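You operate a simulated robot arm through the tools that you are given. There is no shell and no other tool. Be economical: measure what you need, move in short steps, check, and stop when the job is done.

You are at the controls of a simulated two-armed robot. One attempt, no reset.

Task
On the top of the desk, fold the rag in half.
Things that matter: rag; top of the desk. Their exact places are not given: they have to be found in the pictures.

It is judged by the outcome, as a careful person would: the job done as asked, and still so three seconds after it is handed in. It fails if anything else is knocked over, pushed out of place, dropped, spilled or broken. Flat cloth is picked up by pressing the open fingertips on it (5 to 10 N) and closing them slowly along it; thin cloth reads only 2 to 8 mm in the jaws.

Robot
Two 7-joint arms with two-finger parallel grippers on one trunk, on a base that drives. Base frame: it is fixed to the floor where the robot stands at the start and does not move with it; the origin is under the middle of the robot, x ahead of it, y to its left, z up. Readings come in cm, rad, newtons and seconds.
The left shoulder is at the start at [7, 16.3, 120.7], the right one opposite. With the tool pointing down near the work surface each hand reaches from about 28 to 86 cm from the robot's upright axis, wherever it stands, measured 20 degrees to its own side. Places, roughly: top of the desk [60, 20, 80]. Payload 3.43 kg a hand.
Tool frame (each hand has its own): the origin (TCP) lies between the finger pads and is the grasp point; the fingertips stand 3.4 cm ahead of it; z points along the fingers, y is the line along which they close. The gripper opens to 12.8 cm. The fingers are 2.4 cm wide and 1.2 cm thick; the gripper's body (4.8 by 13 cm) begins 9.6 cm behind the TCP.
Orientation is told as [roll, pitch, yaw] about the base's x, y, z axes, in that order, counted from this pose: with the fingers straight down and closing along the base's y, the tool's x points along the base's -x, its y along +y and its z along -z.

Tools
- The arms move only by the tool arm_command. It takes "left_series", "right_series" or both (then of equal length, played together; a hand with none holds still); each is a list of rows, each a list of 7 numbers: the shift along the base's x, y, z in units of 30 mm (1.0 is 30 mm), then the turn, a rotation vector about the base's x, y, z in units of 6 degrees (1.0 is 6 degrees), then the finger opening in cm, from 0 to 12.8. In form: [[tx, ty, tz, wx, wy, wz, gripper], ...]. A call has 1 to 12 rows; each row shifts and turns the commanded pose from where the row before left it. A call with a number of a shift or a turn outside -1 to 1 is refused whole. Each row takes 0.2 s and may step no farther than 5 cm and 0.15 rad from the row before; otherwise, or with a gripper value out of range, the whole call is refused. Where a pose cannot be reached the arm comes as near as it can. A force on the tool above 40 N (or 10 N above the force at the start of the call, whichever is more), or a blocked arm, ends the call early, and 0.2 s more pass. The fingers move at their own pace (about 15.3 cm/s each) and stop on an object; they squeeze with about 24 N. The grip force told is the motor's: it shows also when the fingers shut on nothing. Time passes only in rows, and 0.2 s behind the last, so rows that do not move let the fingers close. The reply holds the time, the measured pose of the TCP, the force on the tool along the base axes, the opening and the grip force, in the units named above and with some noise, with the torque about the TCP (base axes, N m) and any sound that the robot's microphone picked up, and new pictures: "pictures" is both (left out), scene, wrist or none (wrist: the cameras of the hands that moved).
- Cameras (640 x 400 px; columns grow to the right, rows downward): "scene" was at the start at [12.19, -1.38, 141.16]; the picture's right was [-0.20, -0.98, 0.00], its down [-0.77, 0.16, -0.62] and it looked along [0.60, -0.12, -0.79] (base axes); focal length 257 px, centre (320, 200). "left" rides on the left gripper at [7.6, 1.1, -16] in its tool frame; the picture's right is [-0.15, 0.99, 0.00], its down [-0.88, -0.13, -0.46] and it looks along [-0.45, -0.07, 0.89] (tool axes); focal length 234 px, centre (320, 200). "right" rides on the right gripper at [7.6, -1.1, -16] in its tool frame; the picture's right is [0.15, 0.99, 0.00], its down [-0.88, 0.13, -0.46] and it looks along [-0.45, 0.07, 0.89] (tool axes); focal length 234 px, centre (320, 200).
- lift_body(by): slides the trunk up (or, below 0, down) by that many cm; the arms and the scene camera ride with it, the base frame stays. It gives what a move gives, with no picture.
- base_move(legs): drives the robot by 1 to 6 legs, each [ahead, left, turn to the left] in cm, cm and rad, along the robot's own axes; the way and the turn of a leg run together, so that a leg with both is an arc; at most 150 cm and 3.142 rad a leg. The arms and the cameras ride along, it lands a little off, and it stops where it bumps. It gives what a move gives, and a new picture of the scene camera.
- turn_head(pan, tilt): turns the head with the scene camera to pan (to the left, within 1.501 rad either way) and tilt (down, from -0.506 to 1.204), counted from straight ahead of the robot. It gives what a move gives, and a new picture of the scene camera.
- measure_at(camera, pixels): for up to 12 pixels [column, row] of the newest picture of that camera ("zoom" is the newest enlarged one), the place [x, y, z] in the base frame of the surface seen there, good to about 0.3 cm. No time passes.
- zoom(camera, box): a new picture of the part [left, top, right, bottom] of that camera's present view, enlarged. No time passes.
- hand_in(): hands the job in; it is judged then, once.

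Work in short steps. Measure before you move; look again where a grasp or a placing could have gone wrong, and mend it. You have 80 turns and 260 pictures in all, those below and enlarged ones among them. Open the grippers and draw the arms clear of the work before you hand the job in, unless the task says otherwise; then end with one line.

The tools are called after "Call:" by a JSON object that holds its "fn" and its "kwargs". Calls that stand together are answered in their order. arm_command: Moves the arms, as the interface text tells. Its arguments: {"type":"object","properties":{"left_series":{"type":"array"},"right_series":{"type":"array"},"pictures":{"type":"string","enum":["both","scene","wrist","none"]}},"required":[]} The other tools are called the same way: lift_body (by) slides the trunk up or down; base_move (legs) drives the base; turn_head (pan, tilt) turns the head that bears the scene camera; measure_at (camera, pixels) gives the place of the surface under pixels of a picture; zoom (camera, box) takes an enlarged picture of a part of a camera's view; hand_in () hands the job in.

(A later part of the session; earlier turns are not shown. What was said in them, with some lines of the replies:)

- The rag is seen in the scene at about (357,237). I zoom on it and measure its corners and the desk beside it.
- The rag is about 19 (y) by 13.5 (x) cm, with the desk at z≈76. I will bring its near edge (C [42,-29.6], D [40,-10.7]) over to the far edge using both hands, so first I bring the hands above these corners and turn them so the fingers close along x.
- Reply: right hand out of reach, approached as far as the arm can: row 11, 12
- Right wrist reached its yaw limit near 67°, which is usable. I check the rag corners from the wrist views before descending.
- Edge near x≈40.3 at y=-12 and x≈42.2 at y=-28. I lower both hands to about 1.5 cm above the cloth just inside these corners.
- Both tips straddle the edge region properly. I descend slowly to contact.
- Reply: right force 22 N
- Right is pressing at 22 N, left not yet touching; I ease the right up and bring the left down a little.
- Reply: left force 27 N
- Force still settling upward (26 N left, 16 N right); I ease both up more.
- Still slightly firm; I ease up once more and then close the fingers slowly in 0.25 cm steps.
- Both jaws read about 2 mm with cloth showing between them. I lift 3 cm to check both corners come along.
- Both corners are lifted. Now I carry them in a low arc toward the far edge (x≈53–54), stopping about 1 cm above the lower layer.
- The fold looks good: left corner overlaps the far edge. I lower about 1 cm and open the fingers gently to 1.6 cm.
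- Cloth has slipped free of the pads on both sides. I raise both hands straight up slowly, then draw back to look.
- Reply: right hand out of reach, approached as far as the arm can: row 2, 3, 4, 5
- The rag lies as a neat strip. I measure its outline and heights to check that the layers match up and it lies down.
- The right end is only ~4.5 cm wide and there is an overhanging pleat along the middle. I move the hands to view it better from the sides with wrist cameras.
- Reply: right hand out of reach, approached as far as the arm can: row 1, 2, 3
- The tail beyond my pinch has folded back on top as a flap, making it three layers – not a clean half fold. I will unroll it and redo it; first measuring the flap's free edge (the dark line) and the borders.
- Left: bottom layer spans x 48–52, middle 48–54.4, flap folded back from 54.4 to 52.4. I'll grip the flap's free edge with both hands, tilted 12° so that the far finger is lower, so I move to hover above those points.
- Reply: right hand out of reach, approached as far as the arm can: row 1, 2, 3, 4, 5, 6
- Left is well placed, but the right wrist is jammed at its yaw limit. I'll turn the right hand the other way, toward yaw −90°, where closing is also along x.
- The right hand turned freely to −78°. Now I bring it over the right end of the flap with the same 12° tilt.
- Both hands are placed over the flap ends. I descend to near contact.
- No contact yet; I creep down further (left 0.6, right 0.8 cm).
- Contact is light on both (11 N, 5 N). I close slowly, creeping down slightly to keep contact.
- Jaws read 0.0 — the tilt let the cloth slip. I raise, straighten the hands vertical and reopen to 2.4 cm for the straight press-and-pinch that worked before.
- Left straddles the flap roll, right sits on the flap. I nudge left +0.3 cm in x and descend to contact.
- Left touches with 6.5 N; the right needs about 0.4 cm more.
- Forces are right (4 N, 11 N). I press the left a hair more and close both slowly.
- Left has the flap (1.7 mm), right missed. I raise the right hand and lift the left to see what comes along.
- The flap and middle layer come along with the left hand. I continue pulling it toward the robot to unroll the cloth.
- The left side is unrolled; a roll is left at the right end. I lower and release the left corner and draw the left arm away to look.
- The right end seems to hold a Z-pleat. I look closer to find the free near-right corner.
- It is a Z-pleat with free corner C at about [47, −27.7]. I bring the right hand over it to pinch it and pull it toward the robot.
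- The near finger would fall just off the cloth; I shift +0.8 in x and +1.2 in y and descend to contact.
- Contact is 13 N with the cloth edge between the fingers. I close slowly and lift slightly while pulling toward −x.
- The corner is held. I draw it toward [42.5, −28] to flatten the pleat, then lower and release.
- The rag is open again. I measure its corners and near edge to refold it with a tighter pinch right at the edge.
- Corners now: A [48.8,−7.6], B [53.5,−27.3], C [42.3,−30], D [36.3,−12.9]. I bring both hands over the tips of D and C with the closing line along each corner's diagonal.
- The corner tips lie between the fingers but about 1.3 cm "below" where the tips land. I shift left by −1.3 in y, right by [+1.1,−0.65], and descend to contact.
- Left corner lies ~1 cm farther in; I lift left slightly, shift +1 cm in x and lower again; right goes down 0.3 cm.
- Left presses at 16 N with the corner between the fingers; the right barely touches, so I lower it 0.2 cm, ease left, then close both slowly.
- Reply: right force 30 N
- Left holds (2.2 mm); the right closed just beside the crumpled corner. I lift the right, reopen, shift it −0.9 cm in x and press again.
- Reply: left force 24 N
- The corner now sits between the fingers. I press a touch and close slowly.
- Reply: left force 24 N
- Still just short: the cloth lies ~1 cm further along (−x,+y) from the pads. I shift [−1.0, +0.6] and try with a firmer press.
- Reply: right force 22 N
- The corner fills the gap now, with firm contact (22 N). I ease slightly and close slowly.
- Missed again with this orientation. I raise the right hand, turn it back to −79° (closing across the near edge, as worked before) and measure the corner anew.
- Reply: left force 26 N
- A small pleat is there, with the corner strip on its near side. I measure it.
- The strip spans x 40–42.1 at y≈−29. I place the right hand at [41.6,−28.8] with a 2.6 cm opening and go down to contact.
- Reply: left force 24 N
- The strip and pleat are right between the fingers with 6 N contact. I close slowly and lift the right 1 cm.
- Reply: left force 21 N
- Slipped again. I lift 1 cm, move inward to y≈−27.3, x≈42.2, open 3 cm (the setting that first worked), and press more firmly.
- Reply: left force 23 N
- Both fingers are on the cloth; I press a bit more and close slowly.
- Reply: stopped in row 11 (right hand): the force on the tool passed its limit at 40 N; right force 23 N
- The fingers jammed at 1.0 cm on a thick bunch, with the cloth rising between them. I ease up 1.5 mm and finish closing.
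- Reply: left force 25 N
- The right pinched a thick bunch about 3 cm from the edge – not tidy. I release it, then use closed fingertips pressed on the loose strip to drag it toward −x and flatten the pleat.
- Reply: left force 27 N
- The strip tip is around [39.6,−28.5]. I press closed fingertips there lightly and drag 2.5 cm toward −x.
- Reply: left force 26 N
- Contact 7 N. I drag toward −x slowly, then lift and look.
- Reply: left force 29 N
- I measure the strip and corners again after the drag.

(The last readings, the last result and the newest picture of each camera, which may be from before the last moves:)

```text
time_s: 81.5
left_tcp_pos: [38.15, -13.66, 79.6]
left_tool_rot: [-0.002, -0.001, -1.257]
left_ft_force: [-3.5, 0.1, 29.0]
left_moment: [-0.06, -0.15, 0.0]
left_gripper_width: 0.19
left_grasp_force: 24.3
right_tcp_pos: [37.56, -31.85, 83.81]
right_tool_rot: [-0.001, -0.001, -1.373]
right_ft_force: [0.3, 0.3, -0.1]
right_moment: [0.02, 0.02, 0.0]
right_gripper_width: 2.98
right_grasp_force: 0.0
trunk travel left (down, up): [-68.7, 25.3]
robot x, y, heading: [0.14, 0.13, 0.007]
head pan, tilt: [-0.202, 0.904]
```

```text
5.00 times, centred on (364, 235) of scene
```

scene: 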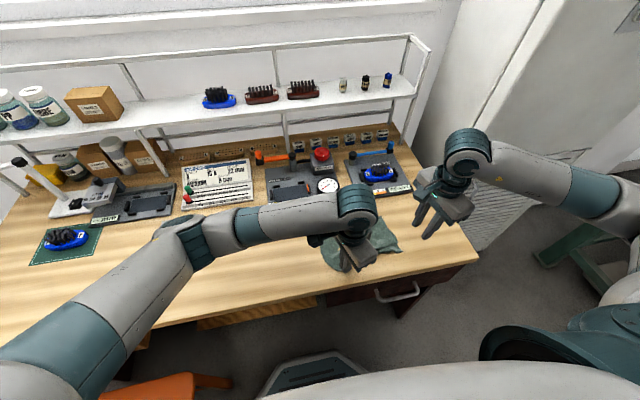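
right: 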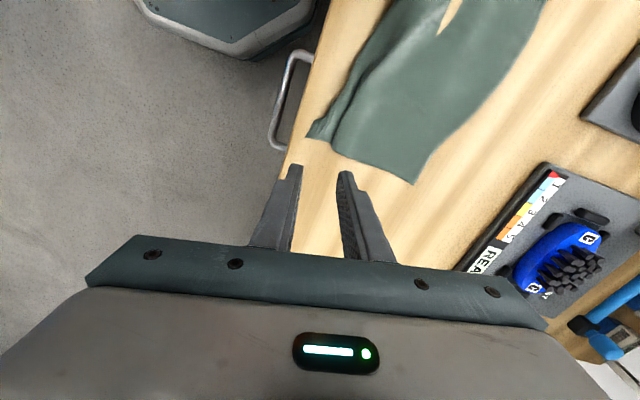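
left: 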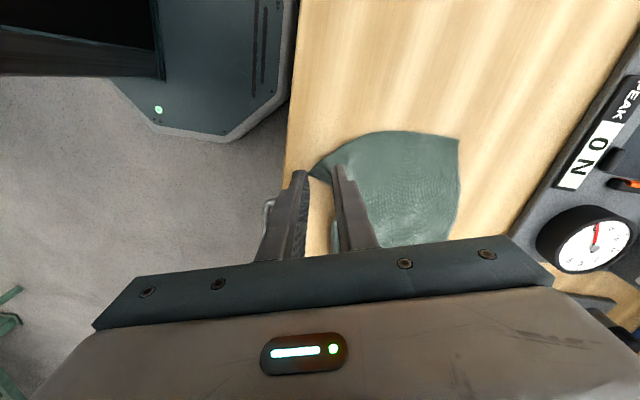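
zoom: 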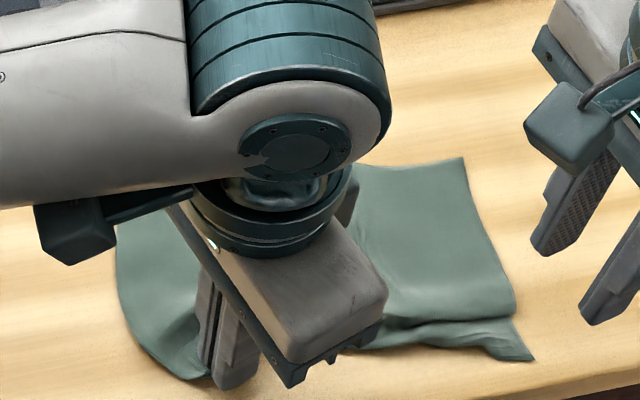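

The whole cloth slid instead, closer to the desk edge (x≈35.4). I'll instead press on the main sheet behind the pleat and drag that toward +x, which both opens the pleat and returns the cloth.

Call:
{"fn": "arm_command", "kwargs": {"right_series": [[0.45, 0.3, 0, 0, 0, 0, 0], [0.45, 0.35, 0, 0, 0, 0, 0], [0.45, 0.35, -0.1, 0, 0, 0, 0], [0.45, 0.35, -0.3, 0, 0, 0, 0], [0, 0, -0.4, 0, 0, 0, 0], [0, 0, -0.4, 0, 0, 0, 0], [0, 0, -0.15, 0, 0, 0, 0], [0, 0, -0.06, 0, 0, 0, 0], [0, 0, 0, 0, 0, 0, 0]], "pictures": "none"}}

```text
time_s: 83.5
left_tcp_pos: [38.32, -13.7, 79.72]
left_tool_rot: [-0.003, 0.002, -1.256]
left_ft_force: [-3.2, 0.5, 30.6]
left_moment: [-0.03, -0.15, 0.0]
left_gripper_width: 0.17
left_grasp_force: 23.9
right_tcp_pos: [43.09, -28.03, 79.6]
right_tool_rot: [0.001, -0.002, -1.372]
right_ft_force: [0.5, 0.2, 1.2]
right_moment: [-0.04, 0.0, 0.01]
right_gripper_width: 0.0
right_grasp_force: 23.8
trunk travel left (down, up): [-68.7, 25.3]
robot x, y, heading: [-0.23, -0.19, 0.001]
head pan, tilt: [-0.202, 0.904]
```

Call:
{"fn": "arm_command", "kwargs": {"right_series": [[0, 0, -0.05, 0, 0, 0, 0], [0, 0, -0.01, 0, 0, 0, 0], [0.15, 0, 0, 0, 0, 0, 0], [0.2, 0, 0, 0, 0, 0, 0], [0.2, 0, 0, 0, 0, 0, 0], [0.2, 0, 0, 0, 0, 0, 0], [0.2, 0, 0, 0, 0, 0, 0], [0.2, 0, 0, 0, 0, 0, 0], [0.2, 0, 0, 0, 0, 0, 0], [0, 0, 0, 0, 0, 0, 0]], "pictures": "none"}}

Call:
{"fn": "arm_command", "kwargs": {"right_series": [[0, 0, 0.5, 0, 0, 0, 0], [-0.2, -0.6, 0.6, 0, 0, 0, 3], [-0.6, -0.6, 0.2, 0, 0, 0, 3], [-0.6, -0.3, 0, 0, 0, 0, 3]], "pictures": "wrist"}}

Call:
{"fn": "zoom", "kwargs": {"camera": "right", "box": [220, 50, 420, 210]}}

```text
time_s: 85.0
left_tcp_pos: [38.17, -13.54, 79.65]
left_tool_rot: [-0.002, 0.0, -1.258]
left_ft_force: [-1.6, 0.9, 13.3]
left_moment: [0.02, -0.08, -0.01]
left_gripper_width: 0.2
left_grasp_force: 24.2
right_tcp_pos: [45.53, -27.94, 79.6]
right_tool_rot: [0.007, -0.003, -1.37]
right_ft_force: [-5.3, 1.2, 23.0]
right_moment: [-0.17, 0.27, -0.04]
right_gripper_width: 0.0
right_grasp_force: 23.7
trunk travel left (down, up): [-68.7, 25.3]
robot x, y, heading: [0.04, 0.15, -0.001]
head pan, tilt: [-0.202, 0.904]
stopped in row 7 (right hand): the force on the tool passed its limit at 41 N (the readings are from after the stop); the commanded pose is now the measured one
```

```text
time_s: 86.0
left_tcp_pos: [38.26, -13.64, 79.61]
left_tool_rot: [-0.001, -0.001, -1.256]
left_ft_force: [-3.1, 0.9, 31.9]
left_moment: [0.02, -0.22, -0.02]
left_gripper_width: 0.21
left_grasp_force: 24.0
right_tcp_pos: [41.38, -32.55, 83.14]
right_tool_rot: [0.005, -0.001, -1.373]
right_ft_force: [-0.2, -0.1, 0.9]
right_moment: [-0.01, -0.02, 0.0]
right_gripper_width: 3.01
right_grasp_force: 0.1
trunk travel left (down, up): [-68.7, 25.3]
robot x, y, heading: [0.29, 0.21, 0.004]
head pan, tilt: [-0.202, 0.904]
```

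right: 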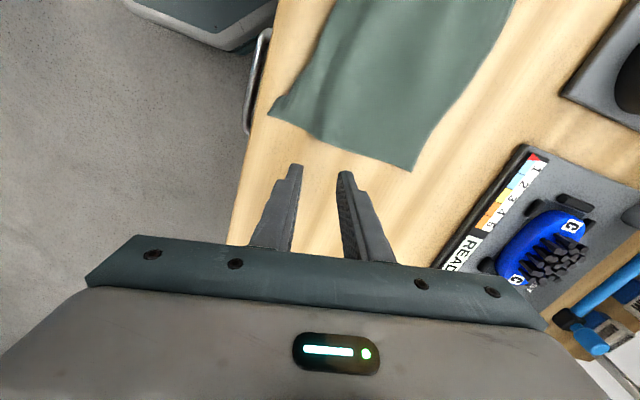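

```text
2.50 times, centred on (320, 130) of right
```

zoom: 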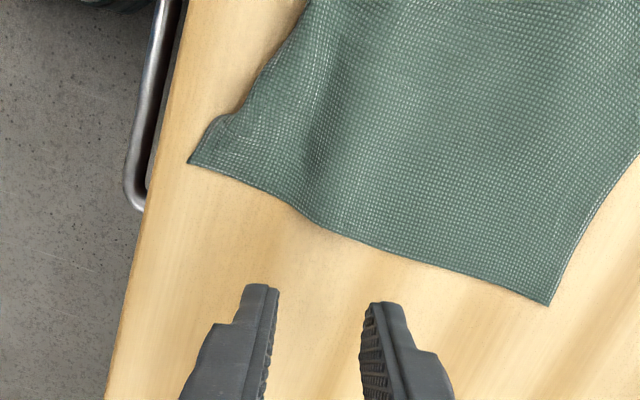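

The pleat has opened and the right corner is flat. I measure corner C, the near edge and B.

Call:
{"fn": "measure_at", "kwargs": {"camera": "zoom", "pixels": [[193, 160], [215, 122], [250, 85], [275, 50], [300, 205], [548, 302], [240, 150], [300, 150]]}}

```text
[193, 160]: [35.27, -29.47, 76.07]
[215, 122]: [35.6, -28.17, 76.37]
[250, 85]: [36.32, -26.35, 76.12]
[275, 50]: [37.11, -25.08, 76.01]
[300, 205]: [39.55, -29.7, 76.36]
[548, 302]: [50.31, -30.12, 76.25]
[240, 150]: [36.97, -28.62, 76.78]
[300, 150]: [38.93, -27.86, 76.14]
```

C at [35.3,−29.5], B [50.3,−30.1]. I place the right hand at [37.2,−28.2], 3 cm open, and descend to contact.

Call:
{"fn": "arm_command", "kwargs": {"right_series": [[-0.47, 0.47, 0, 0, 0, 0, 3], [-0.47, 0.47, -0.1, 0, 0, 0, 3], [-0.46, 0.49, -0.3, 0, 0, 0, 3], [0, 0, -0.4, 0, 0, 0, 3], [0, 0, -0.3, 0, 0, 0, 3], [0, 0, -0.07, 0, 0, 0, 3], [0, 0, 0, 0, 0, 0, 3], [0, 0, 0, 0, 0, 0, 3]], "pictures": "none"}}

Call:
{"fn": "zoom", "kwargs": {"camera": "right", "box": [240, 100, 440, 260]}}

```text
time_s: 87.8
left_tcp_pos: [38.26, -13.73, 79.61]
left_tool_rot: [-0.001, -0.001, -1.257]
left_ft_force: [0.2, -3.0, 41.0]
left_moment: [-0.09, -0.33, -0.04]
left_gripper_width: 0.18
left_grasp_force: 24.2
right_tcp_pos: [37.08, -28.17, 79.62]
right_tool_rot: [0.004, -0.001, -1.374]
right_ft_force: [0.9, -0.4, 0.1]
right_moment: [0.0, 0.01, 0.02]
right_gripper_width: 2.99
right_grasp_force: 0.1
trunk travel left (down, up): [-68.7, 25.3]
robot x, y, heading: [0.1, -0.29, -0.001]
head pan, tilt: [-0.202, 0.904]
```

```text
2.50 times, centred on (340, 180) of right
```

zoom: 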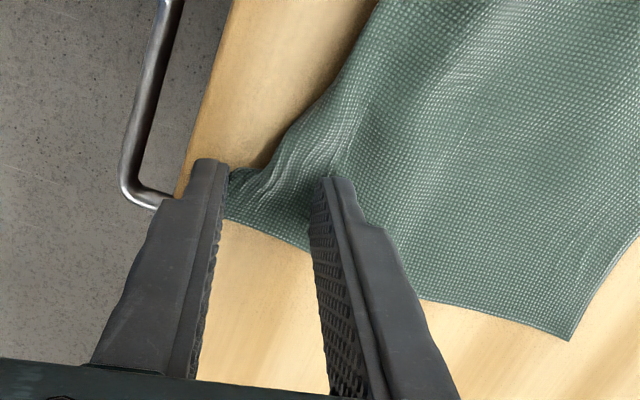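

The corner lies between the fingers. I ease the left up (it read 41 N), lower the right slightly and check force.

Call:
{"fn": "arm_command", "kwargs": {"left_series": [[0, 0, 0.06, 0, 0, 0, 0], [0, 0, 0, 0, 0, 0, 0], [0, 0, 0, 0, 0, 0, 0]], "right_series": [[0.05, 0, -0.05, 0, 0, 0, 3], [0, 0, -0.02, 0, 0, 0, 3], [0, 0, 0, 0, 0, 0, 3]], "pictures": "none"}}

```text
time_s: 88.6
left_tcp_pos: [38.13, -13.53, 79.63]
left_tool_rot: [-0.002, 0.003, -1.256]
left_ft_force: [1.6, -3.2, 17.5]
left_moment: [-0.2, -0.26, -0.07]
left_gripper_width: 0.17
left_grasp_force: 24.2
right_tcp_pos: [37.38, -28.13, 79.57]
right_tool_rot: [0.004, 0.0, -1.373]
right_ft_force: [-3.2, -1.2, 15.8]
right_moment: [-0.14, 0.17, -0.03]
right_gripper_width: 3.06
right_grasp_force: 0.6
trunk travel left (down, up): [-68.7, 25.3]
robot x, y, heading: [-0.35, 0.16, 0.001]
head pan, tilt: [-0.202, 0.904]
```

Contact is 16 N; I close slowly.

Call:
{"fn": "arm_command", "kwargs": {"right_series": [[0, 0, 0.01, 0, 0, 0, 2.7], [0, 0, 0, 0, 0, 0, 2.4], [0, 0, 0, 0, 0, 0, 2.1], [0, 0, 0, 0, 0, 0, 1.8], [0, 0, 0, 0, 0, 0, 1.5], [0, 0, 0.01, 0, 0, 0, 1.2], [0, 0, 0, 0, 0, 0, 0.9], [0, 0, 0.01, 0, 0, 0, 0.6], [0, 0, 0, 0, 0, 0, 0.3], [0, 0, 0, 0, 0, 0, 0], [0, 0, 0, 0, 0, 0, 0]], "pictures": "none"}}

Call:
{"fn": "zoom", "kwargs": {"camera": "right", "box": [240, 100, 440, 260]}}

```text
time_s: 91.0
left_tcp_pos: [38.23, -13.6, 79.76]
left_tool_rot: [-0.002, 0.001, -1.254]
left_ft_force: [-1.1, -0.3, 6.1]
left_moment: [-0.02, 0.01, -0.02]
left_gripper_width: 0.18
left_grasp_force: 24.0
right_tcp_pos: [37.35, -28.14, 79.55]
right_tool_rot: [0.002, -0.001, -1.375]
right_ft_force: [0.8, 2.9, 9.2]
right_moment: [0.02, -0.06, -0.02]
right_gripper_width: 0.29
right_grasp_force: 24.5
trunk travel left (down, up): [-68.7, 25.3]
robot x, y, heading: [0.02, -0.03, -0.001]
head pan, tilt: [-0.202, 0.904]
```

```text
2.50 times, centred on (340, 180) of right
```

zoom: 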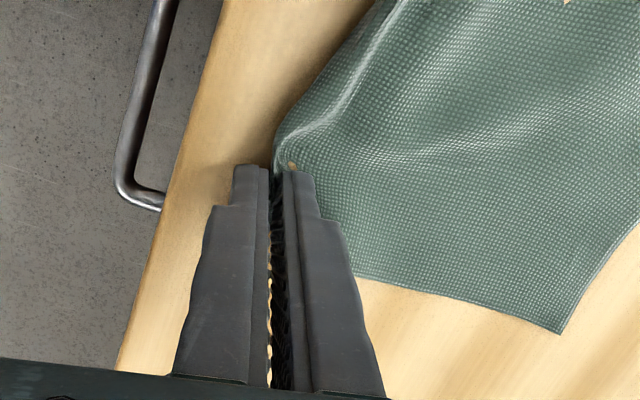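

Both hands hold now (1.8 and 2.9 mm), the right with the edge inside the jaws. I lift both 3 cm and check, measuring the far edge.

Call:
{"fn": "arm_command", "kwargs": {"left_series": [[0, 0, 0.35, 0, 0, 0, 0], [0.1, 0, 0.35, 0, 0, 0, 0], [0.2, 0.05, 0.35, 0, 0, 0, 0], [0.2, 0.05, 0.3, 0, 0, 0, 0]], "right_series": [[0, 0, 0.35, 0, 0, 0, 0], [0.1, 0, 0.35, 0, 0, 0, 0], [0.2, 0, 0.35, 0, 0, 0, 0], [0.2, 0, 0.3, 0, 0, 0, 0]]}}

Call:
{"fn": "zoom", "kwargs": {"camera": "scene", "box": [300, 190, 428, 280]}}

Call:
{"fn": "zoom", "kwargs": {"camera": "left", "box": [240, 100, 480, 260]}}

Call:
{"fn": "measure_at", "kwargs": {"camera": "zoom", "pixels": [[300, 180], [420, 120], [500, 110], [560, 120]]}}

```text
time_s: 92.0
left_tcp_pos: [39.86, -13.42, 83.69]
left_tool_rot: [-0.003, 0.005, -1.258]
left_ft_force: [-0.8, -0.9, 0.1]
left_moment: [-0.02, 0.01, 0.0]
left_gripper_width: 0.17
left_grasp_force: 24.2
right_tcp_pos: [38.83, -28.47, 83.62]
right_tool_rot: [0.003, -0.001, -1.375]
right_ft_force: [-0.8, 1.0, -0.1]
right_moment: [0.01, -0.01, 0.01]
right_gripper_width: 0.26
right_grasp_force: 23.9
trunk travel left (down, up): [-68.7, 25.3]
robot x, y, heading: [0.11, 0.11, -0.001]
head pan, tilt: [-0.202, 0.904]
```

scene: 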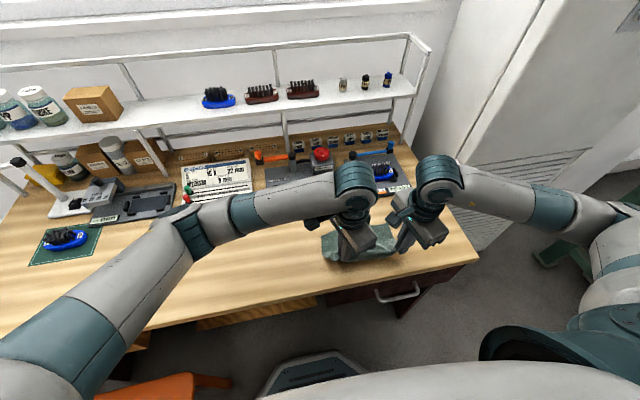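
right: 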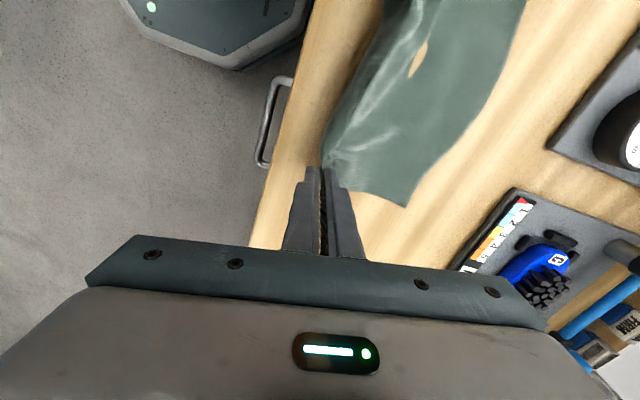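
left: 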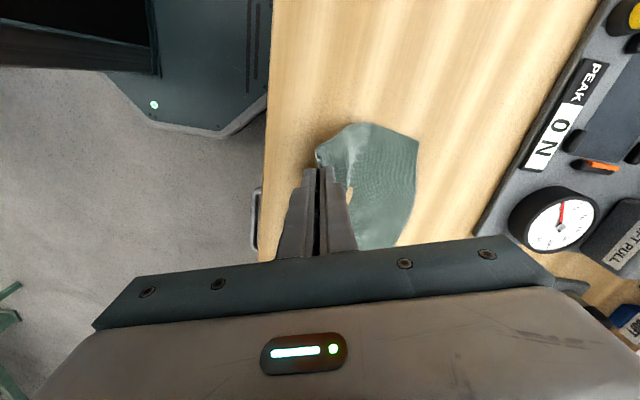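

```text
4.44 times, centred on (364, 235) of scene
```

zoom: 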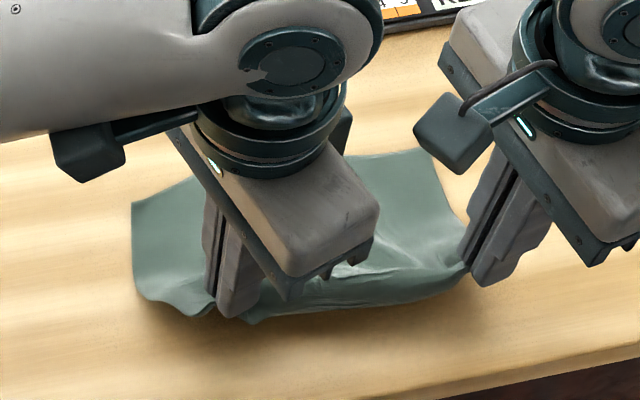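

```text
2.50 times, centred on (360, 180) of left
```

zoom: 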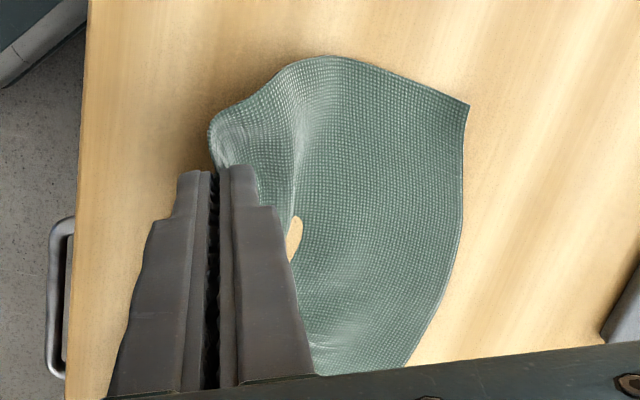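

```text
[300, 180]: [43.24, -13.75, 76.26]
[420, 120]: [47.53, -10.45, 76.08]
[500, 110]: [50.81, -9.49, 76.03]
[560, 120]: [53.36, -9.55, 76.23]
```

Both sides are lifted nicely. I measure the far corners A and B to set the targets.

Call:
{"fn": "measure_at", "kwargs": {"camera": "left", "pixels": [[417, 143], [414, 175], [404, 230], [350, 124], [322, 145]]}}

Call:
{"fn": "measure_at", "kwargs": {"camera": "right", "pixels": [[405, 204], [430, 165], [470, 125], [340, 180]]}}

```text
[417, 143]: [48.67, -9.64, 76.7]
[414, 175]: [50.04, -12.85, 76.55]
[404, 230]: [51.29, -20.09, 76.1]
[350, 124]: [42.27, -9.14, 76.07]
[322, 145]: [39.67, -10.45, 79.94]
```

```text
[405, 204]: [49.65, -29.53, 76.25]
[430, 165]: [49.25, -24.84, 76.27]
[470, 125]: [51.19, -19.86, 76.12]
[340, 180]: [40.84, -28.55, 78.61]
```

Far edge: A [48.8,−9.6], B [49.7,−29.5]. I carry both corners in an arc to just short of it, tilting 30° on the way so the gripped edge points toward the far side.

Call:
{"fn": "arm_command", "kwargs": {"left_series": [[0.363, 0.07, 0.2, 0, 0.55, 0, 0], [0.363, 0.07, 0.2, 0, 0.55, 0, 0], [0.363, 0.07, 0.1, 0, 0.55, 0, 0], [0.363, 0.07, 0, 0, 0.55, 0, 0], [0.363, 0.07, -0.1, 0, 0.55, 0, 0], [0.363, 0.07, -0.2, 0, 0.55, 0, 0], [0.363, 0.07, -0.3, 0, 0.55, 0, 0], [0.363, 0.07, -0.4, 0, 0.55, 0, 0], [0.363, 0.07, -0.3, 0, 0.55, 0, 0]], "right_series": [[0.43, 0, 0.2, 0, 0.55, 0, 0], [0.43, 0, 0.2, 0, 0.55, 0, 0], [0.43, 0, 0.1, 0, 0.55, 0, 0], [0.43, 0, 0, 0, 0.55, 0, 0], [0.43, 0, -0.1, 0, 0.55, 0, 0], [0.43, 0, -0.2, 0, 0.55, 0, 0], [0.43, 0, -0.3, 0, 0.55, 0, 0], [0.43, 0, -0.4, 0, 0.55, 0, 0], [0.43, 0, -0.3, 0, 0.55, 0, 0]]}}

Call:
{"fn": "zoom", "kwargs": {"camera": "scene", "box": [300, 180, 428, 270]}}

Call:
{"fn": "zoom", "kwargs": {"camera": "left", "box": [220, 80, 420, 240]}}

Call:
{"fn": "zoom", "kwargs": {"camera": "right", "box": [220, 80, 420, 240]}}

```text
time_s: 94.0
left_tcp_pos: [49.6, -11.45, 81.14]
left_tool_rot: [-0.502, 0.156, -1.298]
left_ft_force: [0.3, -0.8, 0.5]
left_moment: [-0.05, 0.02, -0.04]
left_gripper_width: 0.19
left_grasp_force: 23.9
right_tcp_pos: [50.42, -28.32, 81.27]
right_tool_rot: [-0.511, 0.098, -1.398]
right_ft_force: [-0.2, -0.5, 0.3]
right_moment: [0.03, -0.01, -0.02]
right_gripper_width: 0.26
right_grasp_force: 24.2
trunk travel left (down, up): [-68.7, 25.3]
robot x, y, heading: [-0.07, -0.25, 0.0]
head pan, tilt: [-0.202, 0.904]
```

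scene: 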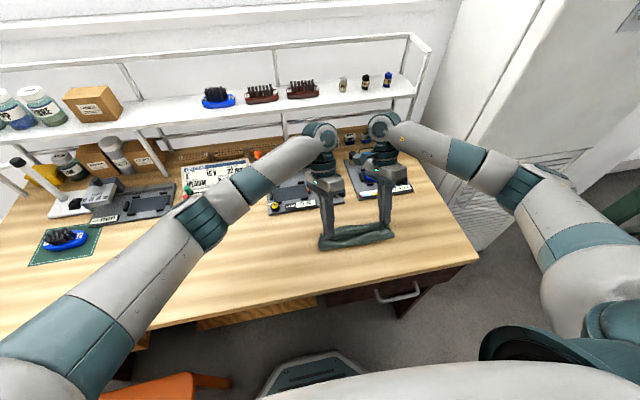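
right: 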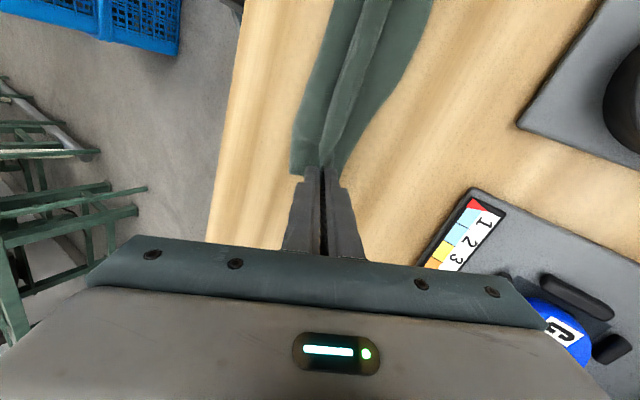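
left: 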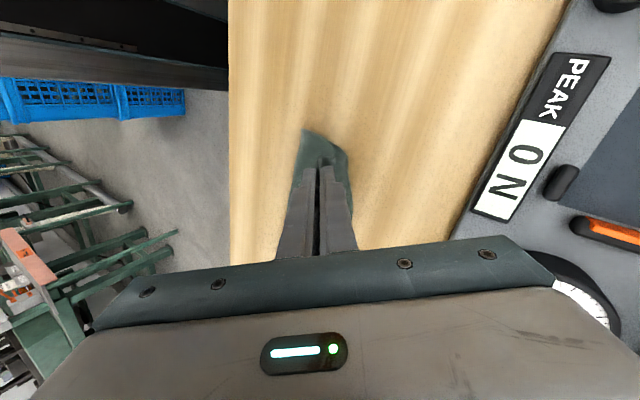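

```text
4.44 times, centred on (364, 225) of scene
```

zoom: 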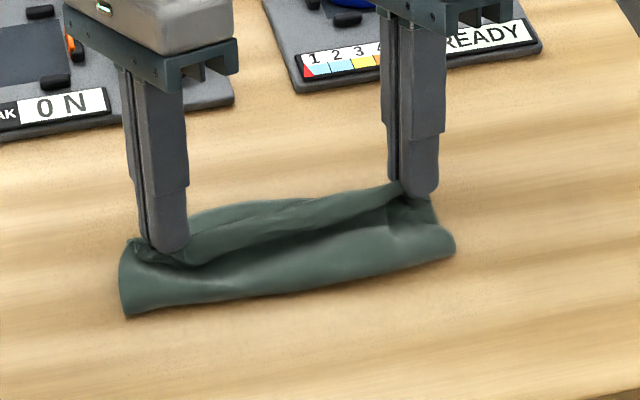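

```text
2.50 times, centred on (320, 160) of left
```

zoom: 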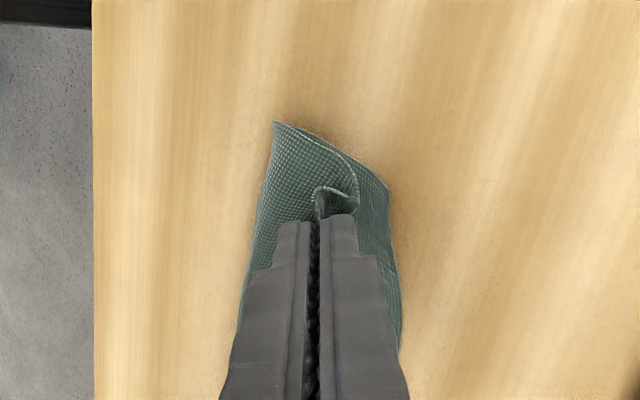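

```text
2.50 times, centred on (320, 160) of right
```

zoom: 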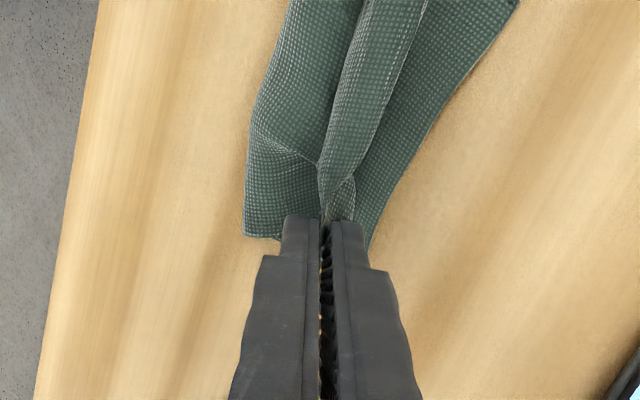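

The top layer lies well, with the bottom layer showing ~1 cm beyond and a narrow hem leaning back. I lower slightly, open just 1 cm, and withdraw up-and-forward so the near fingers push the hem toward the far side.

Call:
{"fn": "arm_command", "kwargs": {"left_series": [[0, 0, -0.15, 0, 0, 0, 0], [0, 0, 0, 0, 0, 0, 0.5], [0, 0, 0, 0, 0, 0, 1.0], [0.2, 0, 0, 0, 0, 0, 1.0], [0.25, 0, 0.03, 0, 0, 0, 1.0], [0.25, 0, 0.1, 0, 0, 0, 1.0], [0.2, 0, 0.3, 0, 0, 0, 1.2], [0.15, 0, 0.6, 0, 0, 0, 1.2], [0, 0, 0.8, 0, -0.5, 0, 1.2], [0, 0.2, 1, 0, -0.8, 0, 1.2], [-0.3, 0.8, 0.5, 0, -0.8, 0, 1.2], [-0.5, 1, 0, 0, -0.9, 0, 1.2]], "right_series": [[0, 0, -0.15, 0, 0, 0, 0], [0, 0, 0, 0, 0, 0, 0.5], [0, 0, 0, 0, 0, 0, 1.0], [0.2, 0, 0, 0, 0, 0, 1.0], [0.25, 0, 0.03, 0, 0, 0, 1.0], [0.25, 0, 0.1, 0, 0, 0, 1.0], [0.2, 0, 0.3, 0, 0, 0, 1.2], [0.15, 0, 0.6, 0, 0, 0, 1.2], [0, 0, 0.8, 0, -0.5, 0, 1.2], [0, -0.2, 1, 0, -0.8, 0, 1.2], [-0.3, -0.8, 0.5, 0, -0.8, 0, 1.2], [-0.5, -1, 0, 0, -0.9, 0, 1.2]]}}

Call:
{"fn": "zoom", "kwargs": {"camera": "scene", "box": [310, 195, 406, 255]}}

Call:
{"fn": "zoom", "kwargs": {"camera": "left", "box": [220, 80, 420, 240]}}

Call:
{"fn": "zoom", "kwargs": {"camera": "right", "box": [220, 40, 420, 200]}}

```text
time_s: 96.6
left_tcp_pos: [50.08, -5.2, 91.01]
left_tool_rot: [-0.193, 0.065, -1.264]
left_ft_force: [-0.4, 0.6, 0.6]
left_moment: [0.02, -0.03, -0.01]
left_gripper_width: 1.19
left_grasp_force: 0.0
right_tcp_pos: [50.95, -34.18, 90.93]
right_tool_rot: [-0.198, 0.038, -1.376]
right_ft_force: [0.0, -0.3, 0.4]
right_moment: [0.03, -0.03, -0.01]
right_gripper_width: 1.18
right_grasp_force: 0.0
trunk travel left (down, up): [-68.7, 25.3]
robot x, y, heading: [-0.08, 0.04, -0.001]
head pan, tilt: [-0.202, 0.904]
```

scene: 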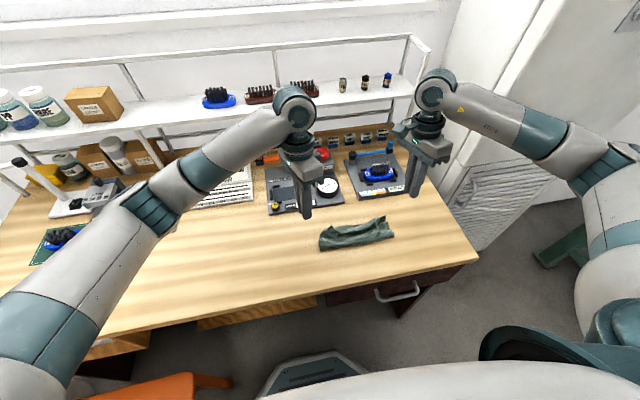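
right: 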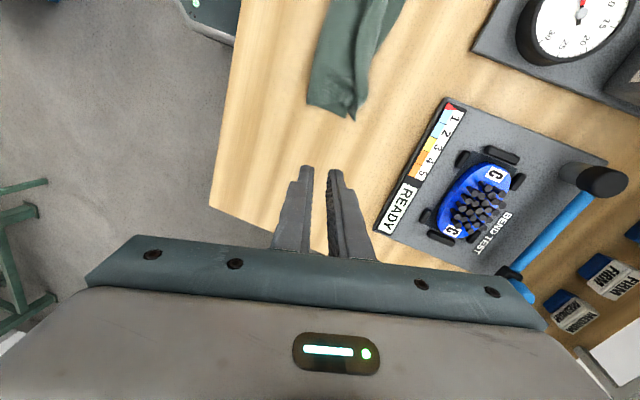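
left: 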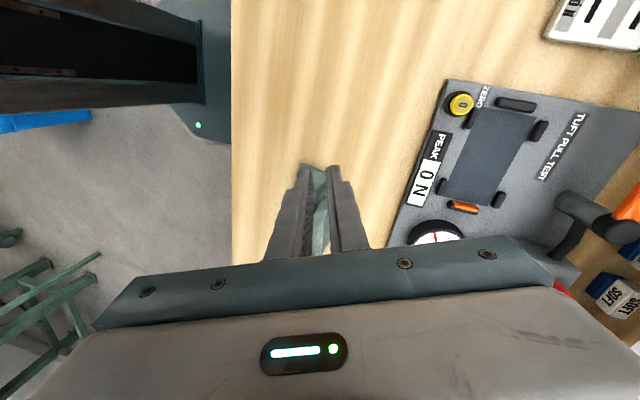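

```text
6.67 times, centred on (358, 225) of scene
```

zoom: 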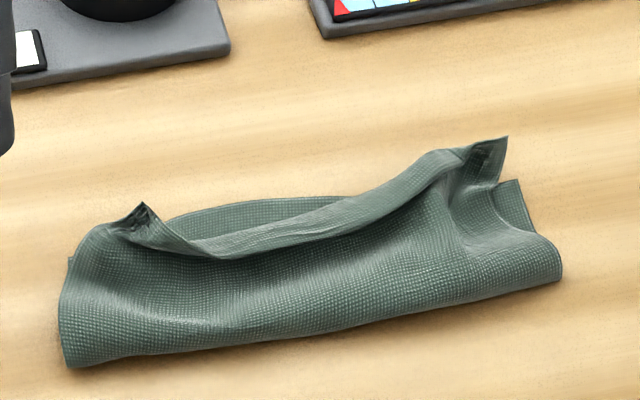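

```text
2.50 times, centred on (320, 160) of left
```

zoom: 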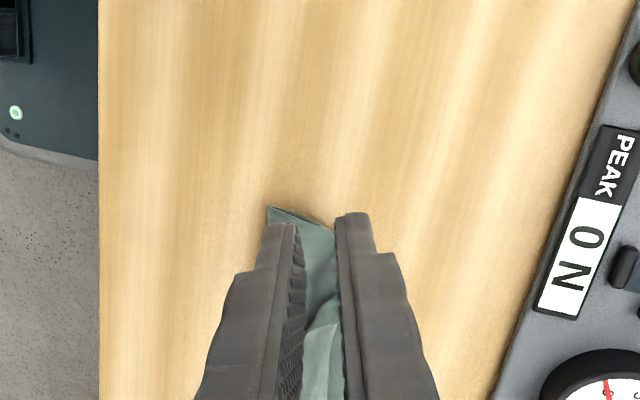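

```text
2.50 times, centred on (320, 120) of right
```

zoom: 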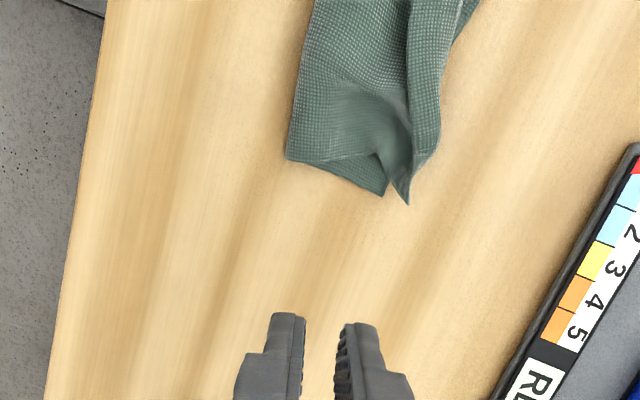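

Corners now point to the far side; only the middle of the hem curls back. I measure the curl to sweep it forward with closed fingertips.

Call:
{"fn": "zoom", "kwargs": {"camera": "scene", "box": [310, 195, 406, 255]}}

Call:
{"fn": "measure_at", "kwargs": {"camera": "zoom", "pixels": [[145, 210], [200, 250], [220, 256], [300, 238], [380, 212], [300, 222], [270, 202], [340, 197], [505, 140], [520, 185], [300, 290], [75, 360]]}}

```text
6.67 times, centred on (358, 225) of scene
```

zoom: 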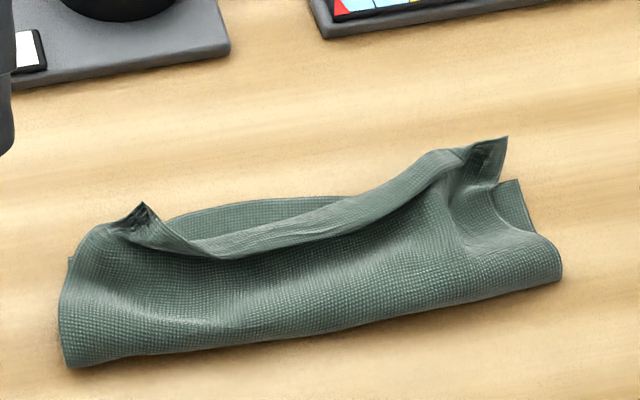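

```text
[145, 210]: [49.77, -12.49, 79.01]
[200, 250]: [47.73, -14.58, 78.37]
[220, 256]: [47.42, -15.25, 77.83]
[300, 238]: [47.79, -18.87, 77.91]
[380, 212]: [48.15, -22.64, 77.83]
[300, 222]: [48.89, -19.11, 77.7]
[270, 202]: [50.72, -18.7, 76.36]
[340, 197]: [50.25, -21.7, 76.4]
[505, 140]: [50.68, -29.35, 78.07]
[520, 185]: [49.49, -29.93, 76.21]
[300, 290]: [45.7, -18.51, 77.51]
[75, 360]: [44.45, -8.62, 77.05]
```

The hem's free edge is at x≈47.5, z≈78, and it should go to x≈50.5. I bring the left's closed fingertips to [46,−17] and sweep it forward.

Call:
{"fn": "arm_command", "kwargs": {"left_series": [[-0.34, -0.95, -0.4, 0, 0, 0, 0], [-0.34, -0.95, -0.5, 0, 0, 0, 0], [-0.34, -0.95, -0.6, 0, 0, 0, 0], [-0.34, -0.95, -0.6, 0, 0, 0, 0], [0, -0.13, -0.7, 0, 0, 0, 0], [0, 0, -0.5, 0, 0, 0, 0], [0.2, 0, 0, 0, 0, 0, 0], [0.25, 0, 0, 0, 0, 0, 0], [0.25, 0, 0, 0, 0, 0, 0], [0.25, 0, 0, 0, 0, 0, 0], [0.25, 0, 0, 0, 0, 0, 0], [0.25, 0, 0, 0, 0, 0, 0]], "pictures": "scene"}}

Call:
{"fn": "zoom", "kwargs": {"camera": "scene", "box": [310, 195, 406, 255]}}

Call:
{"fn": "zoom", "kwargs": {"camera": "right", "box": [220, 0, 420, 160]}}

```text
time_s: 99.2
left_tcp_pos: [50.72, -17.38, 80.78]
left_tool_rot: [-0.198, 0.066, -1.265]
left_ft_force: [1.0, 1.3, 0.2]
left_moment: [0.0, 0.01, -0.02]
left_gripper_width: 0.01
left_grasp_force: 23.9
right_tcp_pos: [51.21, -34.39, 90.75]
right_tool_rot: [-0.199, 0.038, -1.376]
right_ft_force: [0.7, -0.2, 0.0]
right_moment: [0.01, -0.03, -0.01]
right_gripper_width: 1.19
right_grasp_force: 0.0
trunk travel left (down, up): [-68.7, 25.3]
robot x, y, heading: [0.05, -0.21, -0.002]
head pan, tilt: [-0.202, 0.904]
```

scene: 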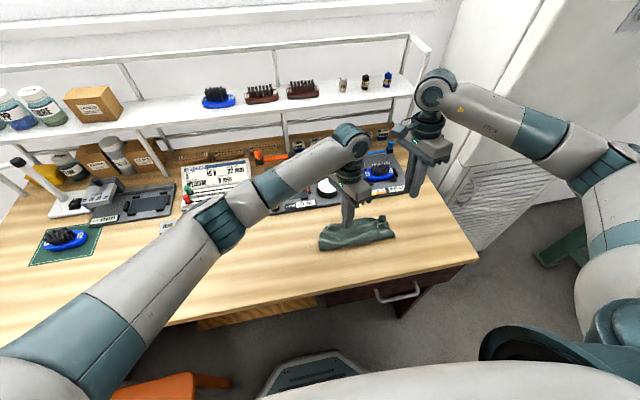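

```text
6.67 times, centred on (358, 225) of scene
```

zoom: 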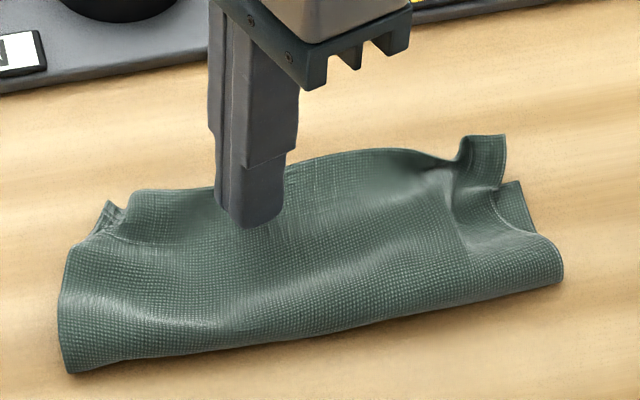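

```text
2.50 times, centred on (320, 80) of right
```

zoom: 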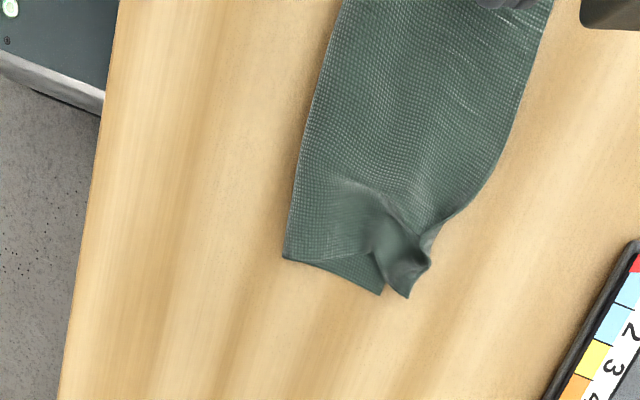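

The hem flipped over cleanly and the rag looks folded in half. I lift the left hand straight up and clear, then inspect.

Call:
{"fn": "arm_command", "kwargs": {"left_series": [[0, 0, 0.4, 0, 0, 0, 0], [0, 0, 0.8, 0, 0, 0, 0], [0, 0, 1, 0, 0, 0, 0], [-0.2, 0.8, 0.8, 0, 0, 0, 0], [-0.2, 1, 0, 0, 0, 0, 0], [-0.2, 1, 0, 0, 0, 0, 0], [-0.2, 1, 0, 0, 0, 0, 0]]}}

Call:
{"fn": "zoom", "kwargs": {"camera": "scene", "box": [310, 195, 406, 255]}}

Call:
{"fn": "measure_at", "kwargs": {"camera": "zoom", "pixels": [[108, 210], [125, 225], [140, 195], [230, 185], [330, 160], [410, 153], [490, 140], [520, 190], [475, 215], [555, 270], [300, 340], [70, 365]]}}

```text
time_s: 100.8
left_tcp_pos: [48.45, -5.91, 90.01]
left_tool_rot: [-0.2, 0.064, -1.264]
left_ft_force: [0.5, 0.2, -0.4]
left_moment: [-0.01, 0.03, -0.01]
left_gripper_width: 0.0
left_grasp_force: 24.0
right_tcp_pos: [51.17, -34.23, 90.89]
right_tool_rot: [-0.198, 0.038, -1.377]
right_ft_force: [-1.0, 0.1, -0.3]
right_moment: [-0.05, 0.01, 0.03]
right_gripper_width: 1.21
right_grasp_force: 0.0
trunk travel left (down, up): [-68.7, 25.3]
robot x, y, heading: [0.2, 0.16, -0.003]
head pan, tilt: [-0.202, 0.904]
```

scene: 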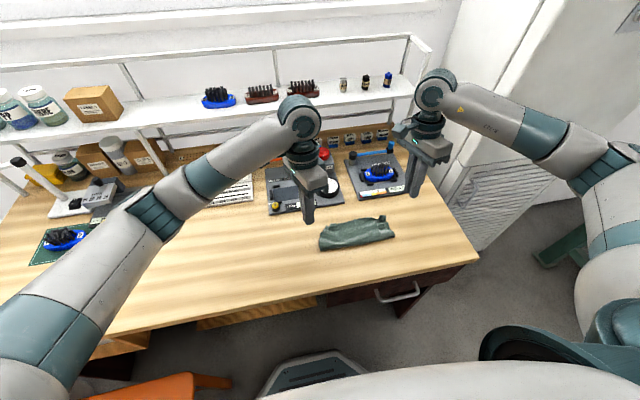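
left: 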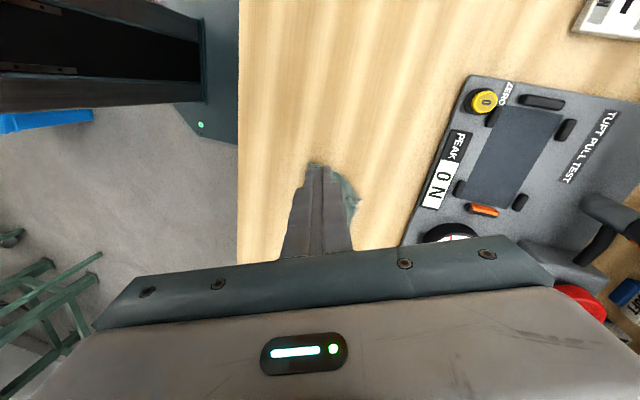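

```text
6.67 times, centred on (358, 225) of scene
```

zoom: 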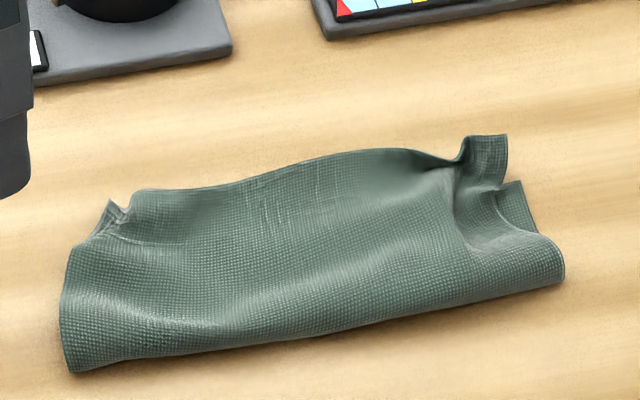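

```text
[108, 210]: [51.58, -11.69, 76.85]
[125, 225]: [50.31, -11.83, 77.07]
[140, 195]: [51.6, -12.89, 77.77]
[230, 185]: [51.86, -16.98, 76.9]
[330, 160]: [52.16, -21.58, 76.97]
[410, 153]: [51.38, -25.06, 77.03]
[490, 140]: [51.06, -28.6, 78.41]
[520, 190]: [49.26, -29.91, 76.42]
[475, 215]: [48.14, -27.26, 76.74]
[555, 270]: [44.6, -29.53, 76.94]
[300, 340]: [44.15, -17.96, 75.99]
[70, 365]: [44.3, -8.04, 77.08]
```

Nearly rectangular: x 44→52, with small corners standing up at [51,−28.5] and [51.5,−12]. I pat both down gently with closed fingertips and lift straight up.

Call:
{"fn": "arm_command", "kwargs": {"left_series": [[0.3, -0.6, -0.4, 0, 0, 0, 0], [0.4, -0.7, -0.6, 0, 0, 0, 0], [0.3, -0.7, -0.6, 0, 0, 0, 0], [0, -0.1, -0.6, 0, 0, 0, 0], [0, 0, -0.5, 0, 0, 0, 0], [0, 0, -0.35, 0, 0, 0, 0], [0, 0, -0.15, 0, 0, 0, 0], [0, 0, 0, 0, 0, 0, 0], [0, 0, 0.3, 0, 0, 0, 0], [0, 0, 0.8, 0, 0, 0, 0], [0, 0, 1, 0, 0, 0, 0], [0, 0.8, 1, 0, 0, 0, 3]], "right_series": [[0, 0.6, -0.5, 0, 0, 0, 0], [0, 0.6, -0.6, 0, 0, 0, 0], [0, 0.6, -0.6, 0, 0, 0, 0], [0, 0.1, -0.7, 0, 0, 0, 0], [0, 0, -0.6, 0, 0, 0, 0], [0, 0, -0.35, 0, 0, 0, 0], [0, 0, -0.15, 0, 0, 0, 0], [0, 0, 0, 0, 0, 0, 0], [0, 0, 0.3, 0, 0, 0, 0], [0, 0, 0.8, 0, 0, 0, 0], [0, 0, 1, 0, 0, 0, 0], [0, -0.8, 1, 0, 0, 0, 3]], "pictures": "none"}}

Call:
{"fn": "arm_command", "kwargs": {"left_series": [[-0.3, 1, 0.5, 0, 0, 0, 6], [-0.3, 1, 0, 0, 0, 0, 6], [-0.3, 1, 0, 0, 0, 0, 6], [-0.3, 1, 0, 0, 0, 0, 6], [0, 1, 0, 0, 0, 0, 6]], "right_series": [[-0.2, -1, 0.5, 0, 0, 0, 6], [-0.2, -1, 0, 0, 0, 0, 6], [-0.2, -1, 0, 0, 0, 0, 6], [0, 0, 0, 0, 0, 0, 6], [0, 0, 0, 0, 0, 0, 6]]}}

Call:
{"fn": "zoom", "kwargs": {"camera": "scene", "box": [310, 195, 406, 255]}}

```text
time_s: 103.4
left_tcp_pos: [51.2, -9.58, 89.82]
left_tool_rot: [-0.197, 0.064, -1.265]
left_ft_force: [-0.7, 0.2, -0.5]
left_moment: [0.0, -0.02, -0.02]
left_gripper_width: 3.01
left_grasp_force: 0.0
right_tcp_pos: [50.95, -30.91, 89.63]
right_tool_rot: [-0.199, 0.039, -1.375]
right_ft_force: [-0.5, 0.0, -0.2]
right_moment: [0.03, -0.03, -0.01]
right_gripper_width: 2.99
right_grasp_force: 0.1
trunk travel left (down, up): [-68.7, 25.3]
robot x, y, heading: [0.49, -0.1, -0.0]
head pan, tilt: [-0.202, 0.904]
```

```text
time_s: 104.6
left_tcp_pos: [47.83, 5.42, 91.26]
left_tool_rot: [-0.198, 0.063, -1.264]
left_ft_force: [0.1, -0.3, -0.1]
left_moment: [0.01, -0.01, 0.02]
left_gripper_width: 5.98
left_grasp_force: 0.0
right_tcp_pos: [49.14, -39.93, 91.37]
right_tool_rot: [-0.199, 0.038, -1.377]
right_ft_force: [0.9, 0.3, 0.0]
right_moment: [0.0, -0.01, -0.03]
right_gripper_width: 5.98
right_grasp_force: 0.0
trunk travel left (down, up): [-68.7, 25.3]
robot x, y, heading: [-0.15, 0.09, -0.0]
head pan, tilt: [-0.202, 0.904]
```

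scene: 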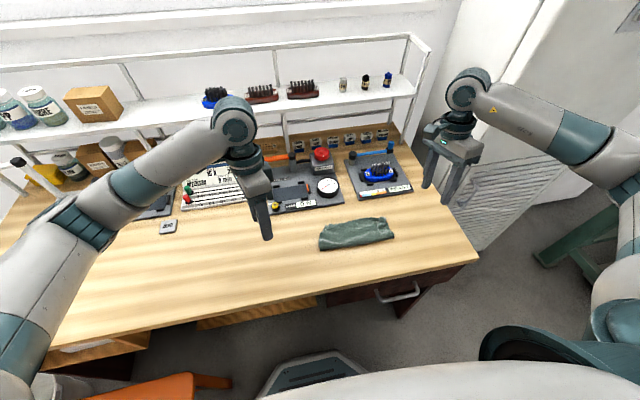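
right: 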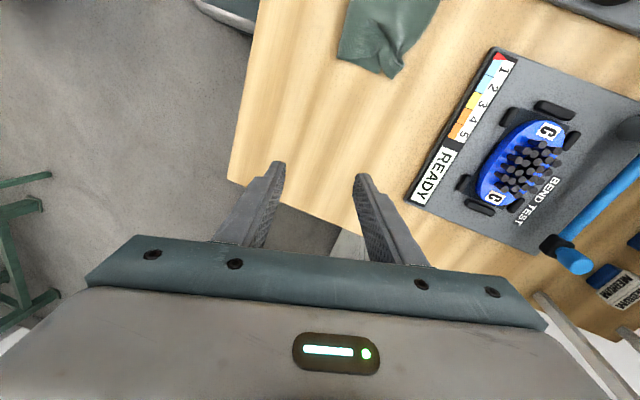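
left: 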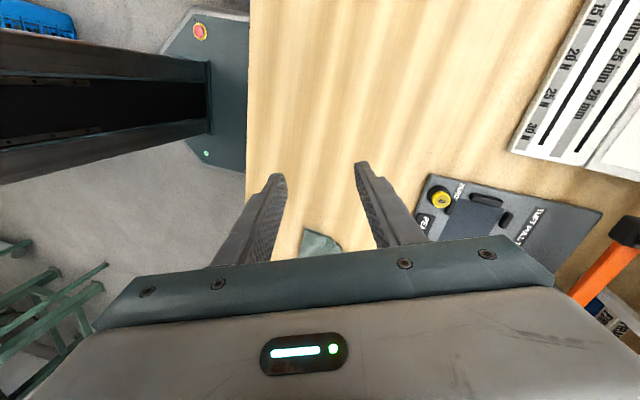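

```text
6.67 times, centred on (358, 225) of scene
```

zoom: 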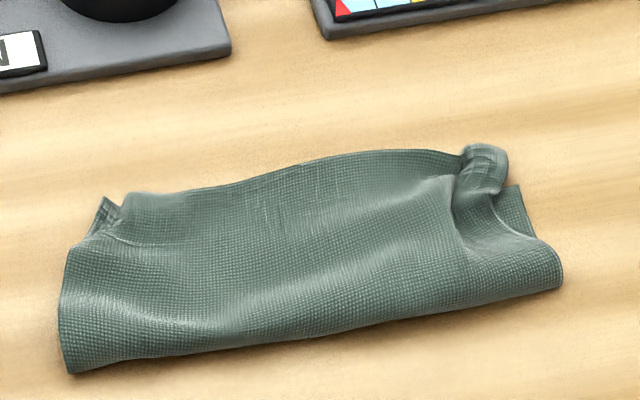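

The rag lies folded in half with its edges nearly meeting. Both arms are clear, the grippers are open, and nothing else has been disturbed, so I hand in.

Call:
{"fn": "hand_in", "kwargs": {}}

```text
The job is handed in.
```

The rag is folded in half on the desk top, with two small crumpled corners on the far edge and its two far edges about 1 cm out of line; nothing else was moved.
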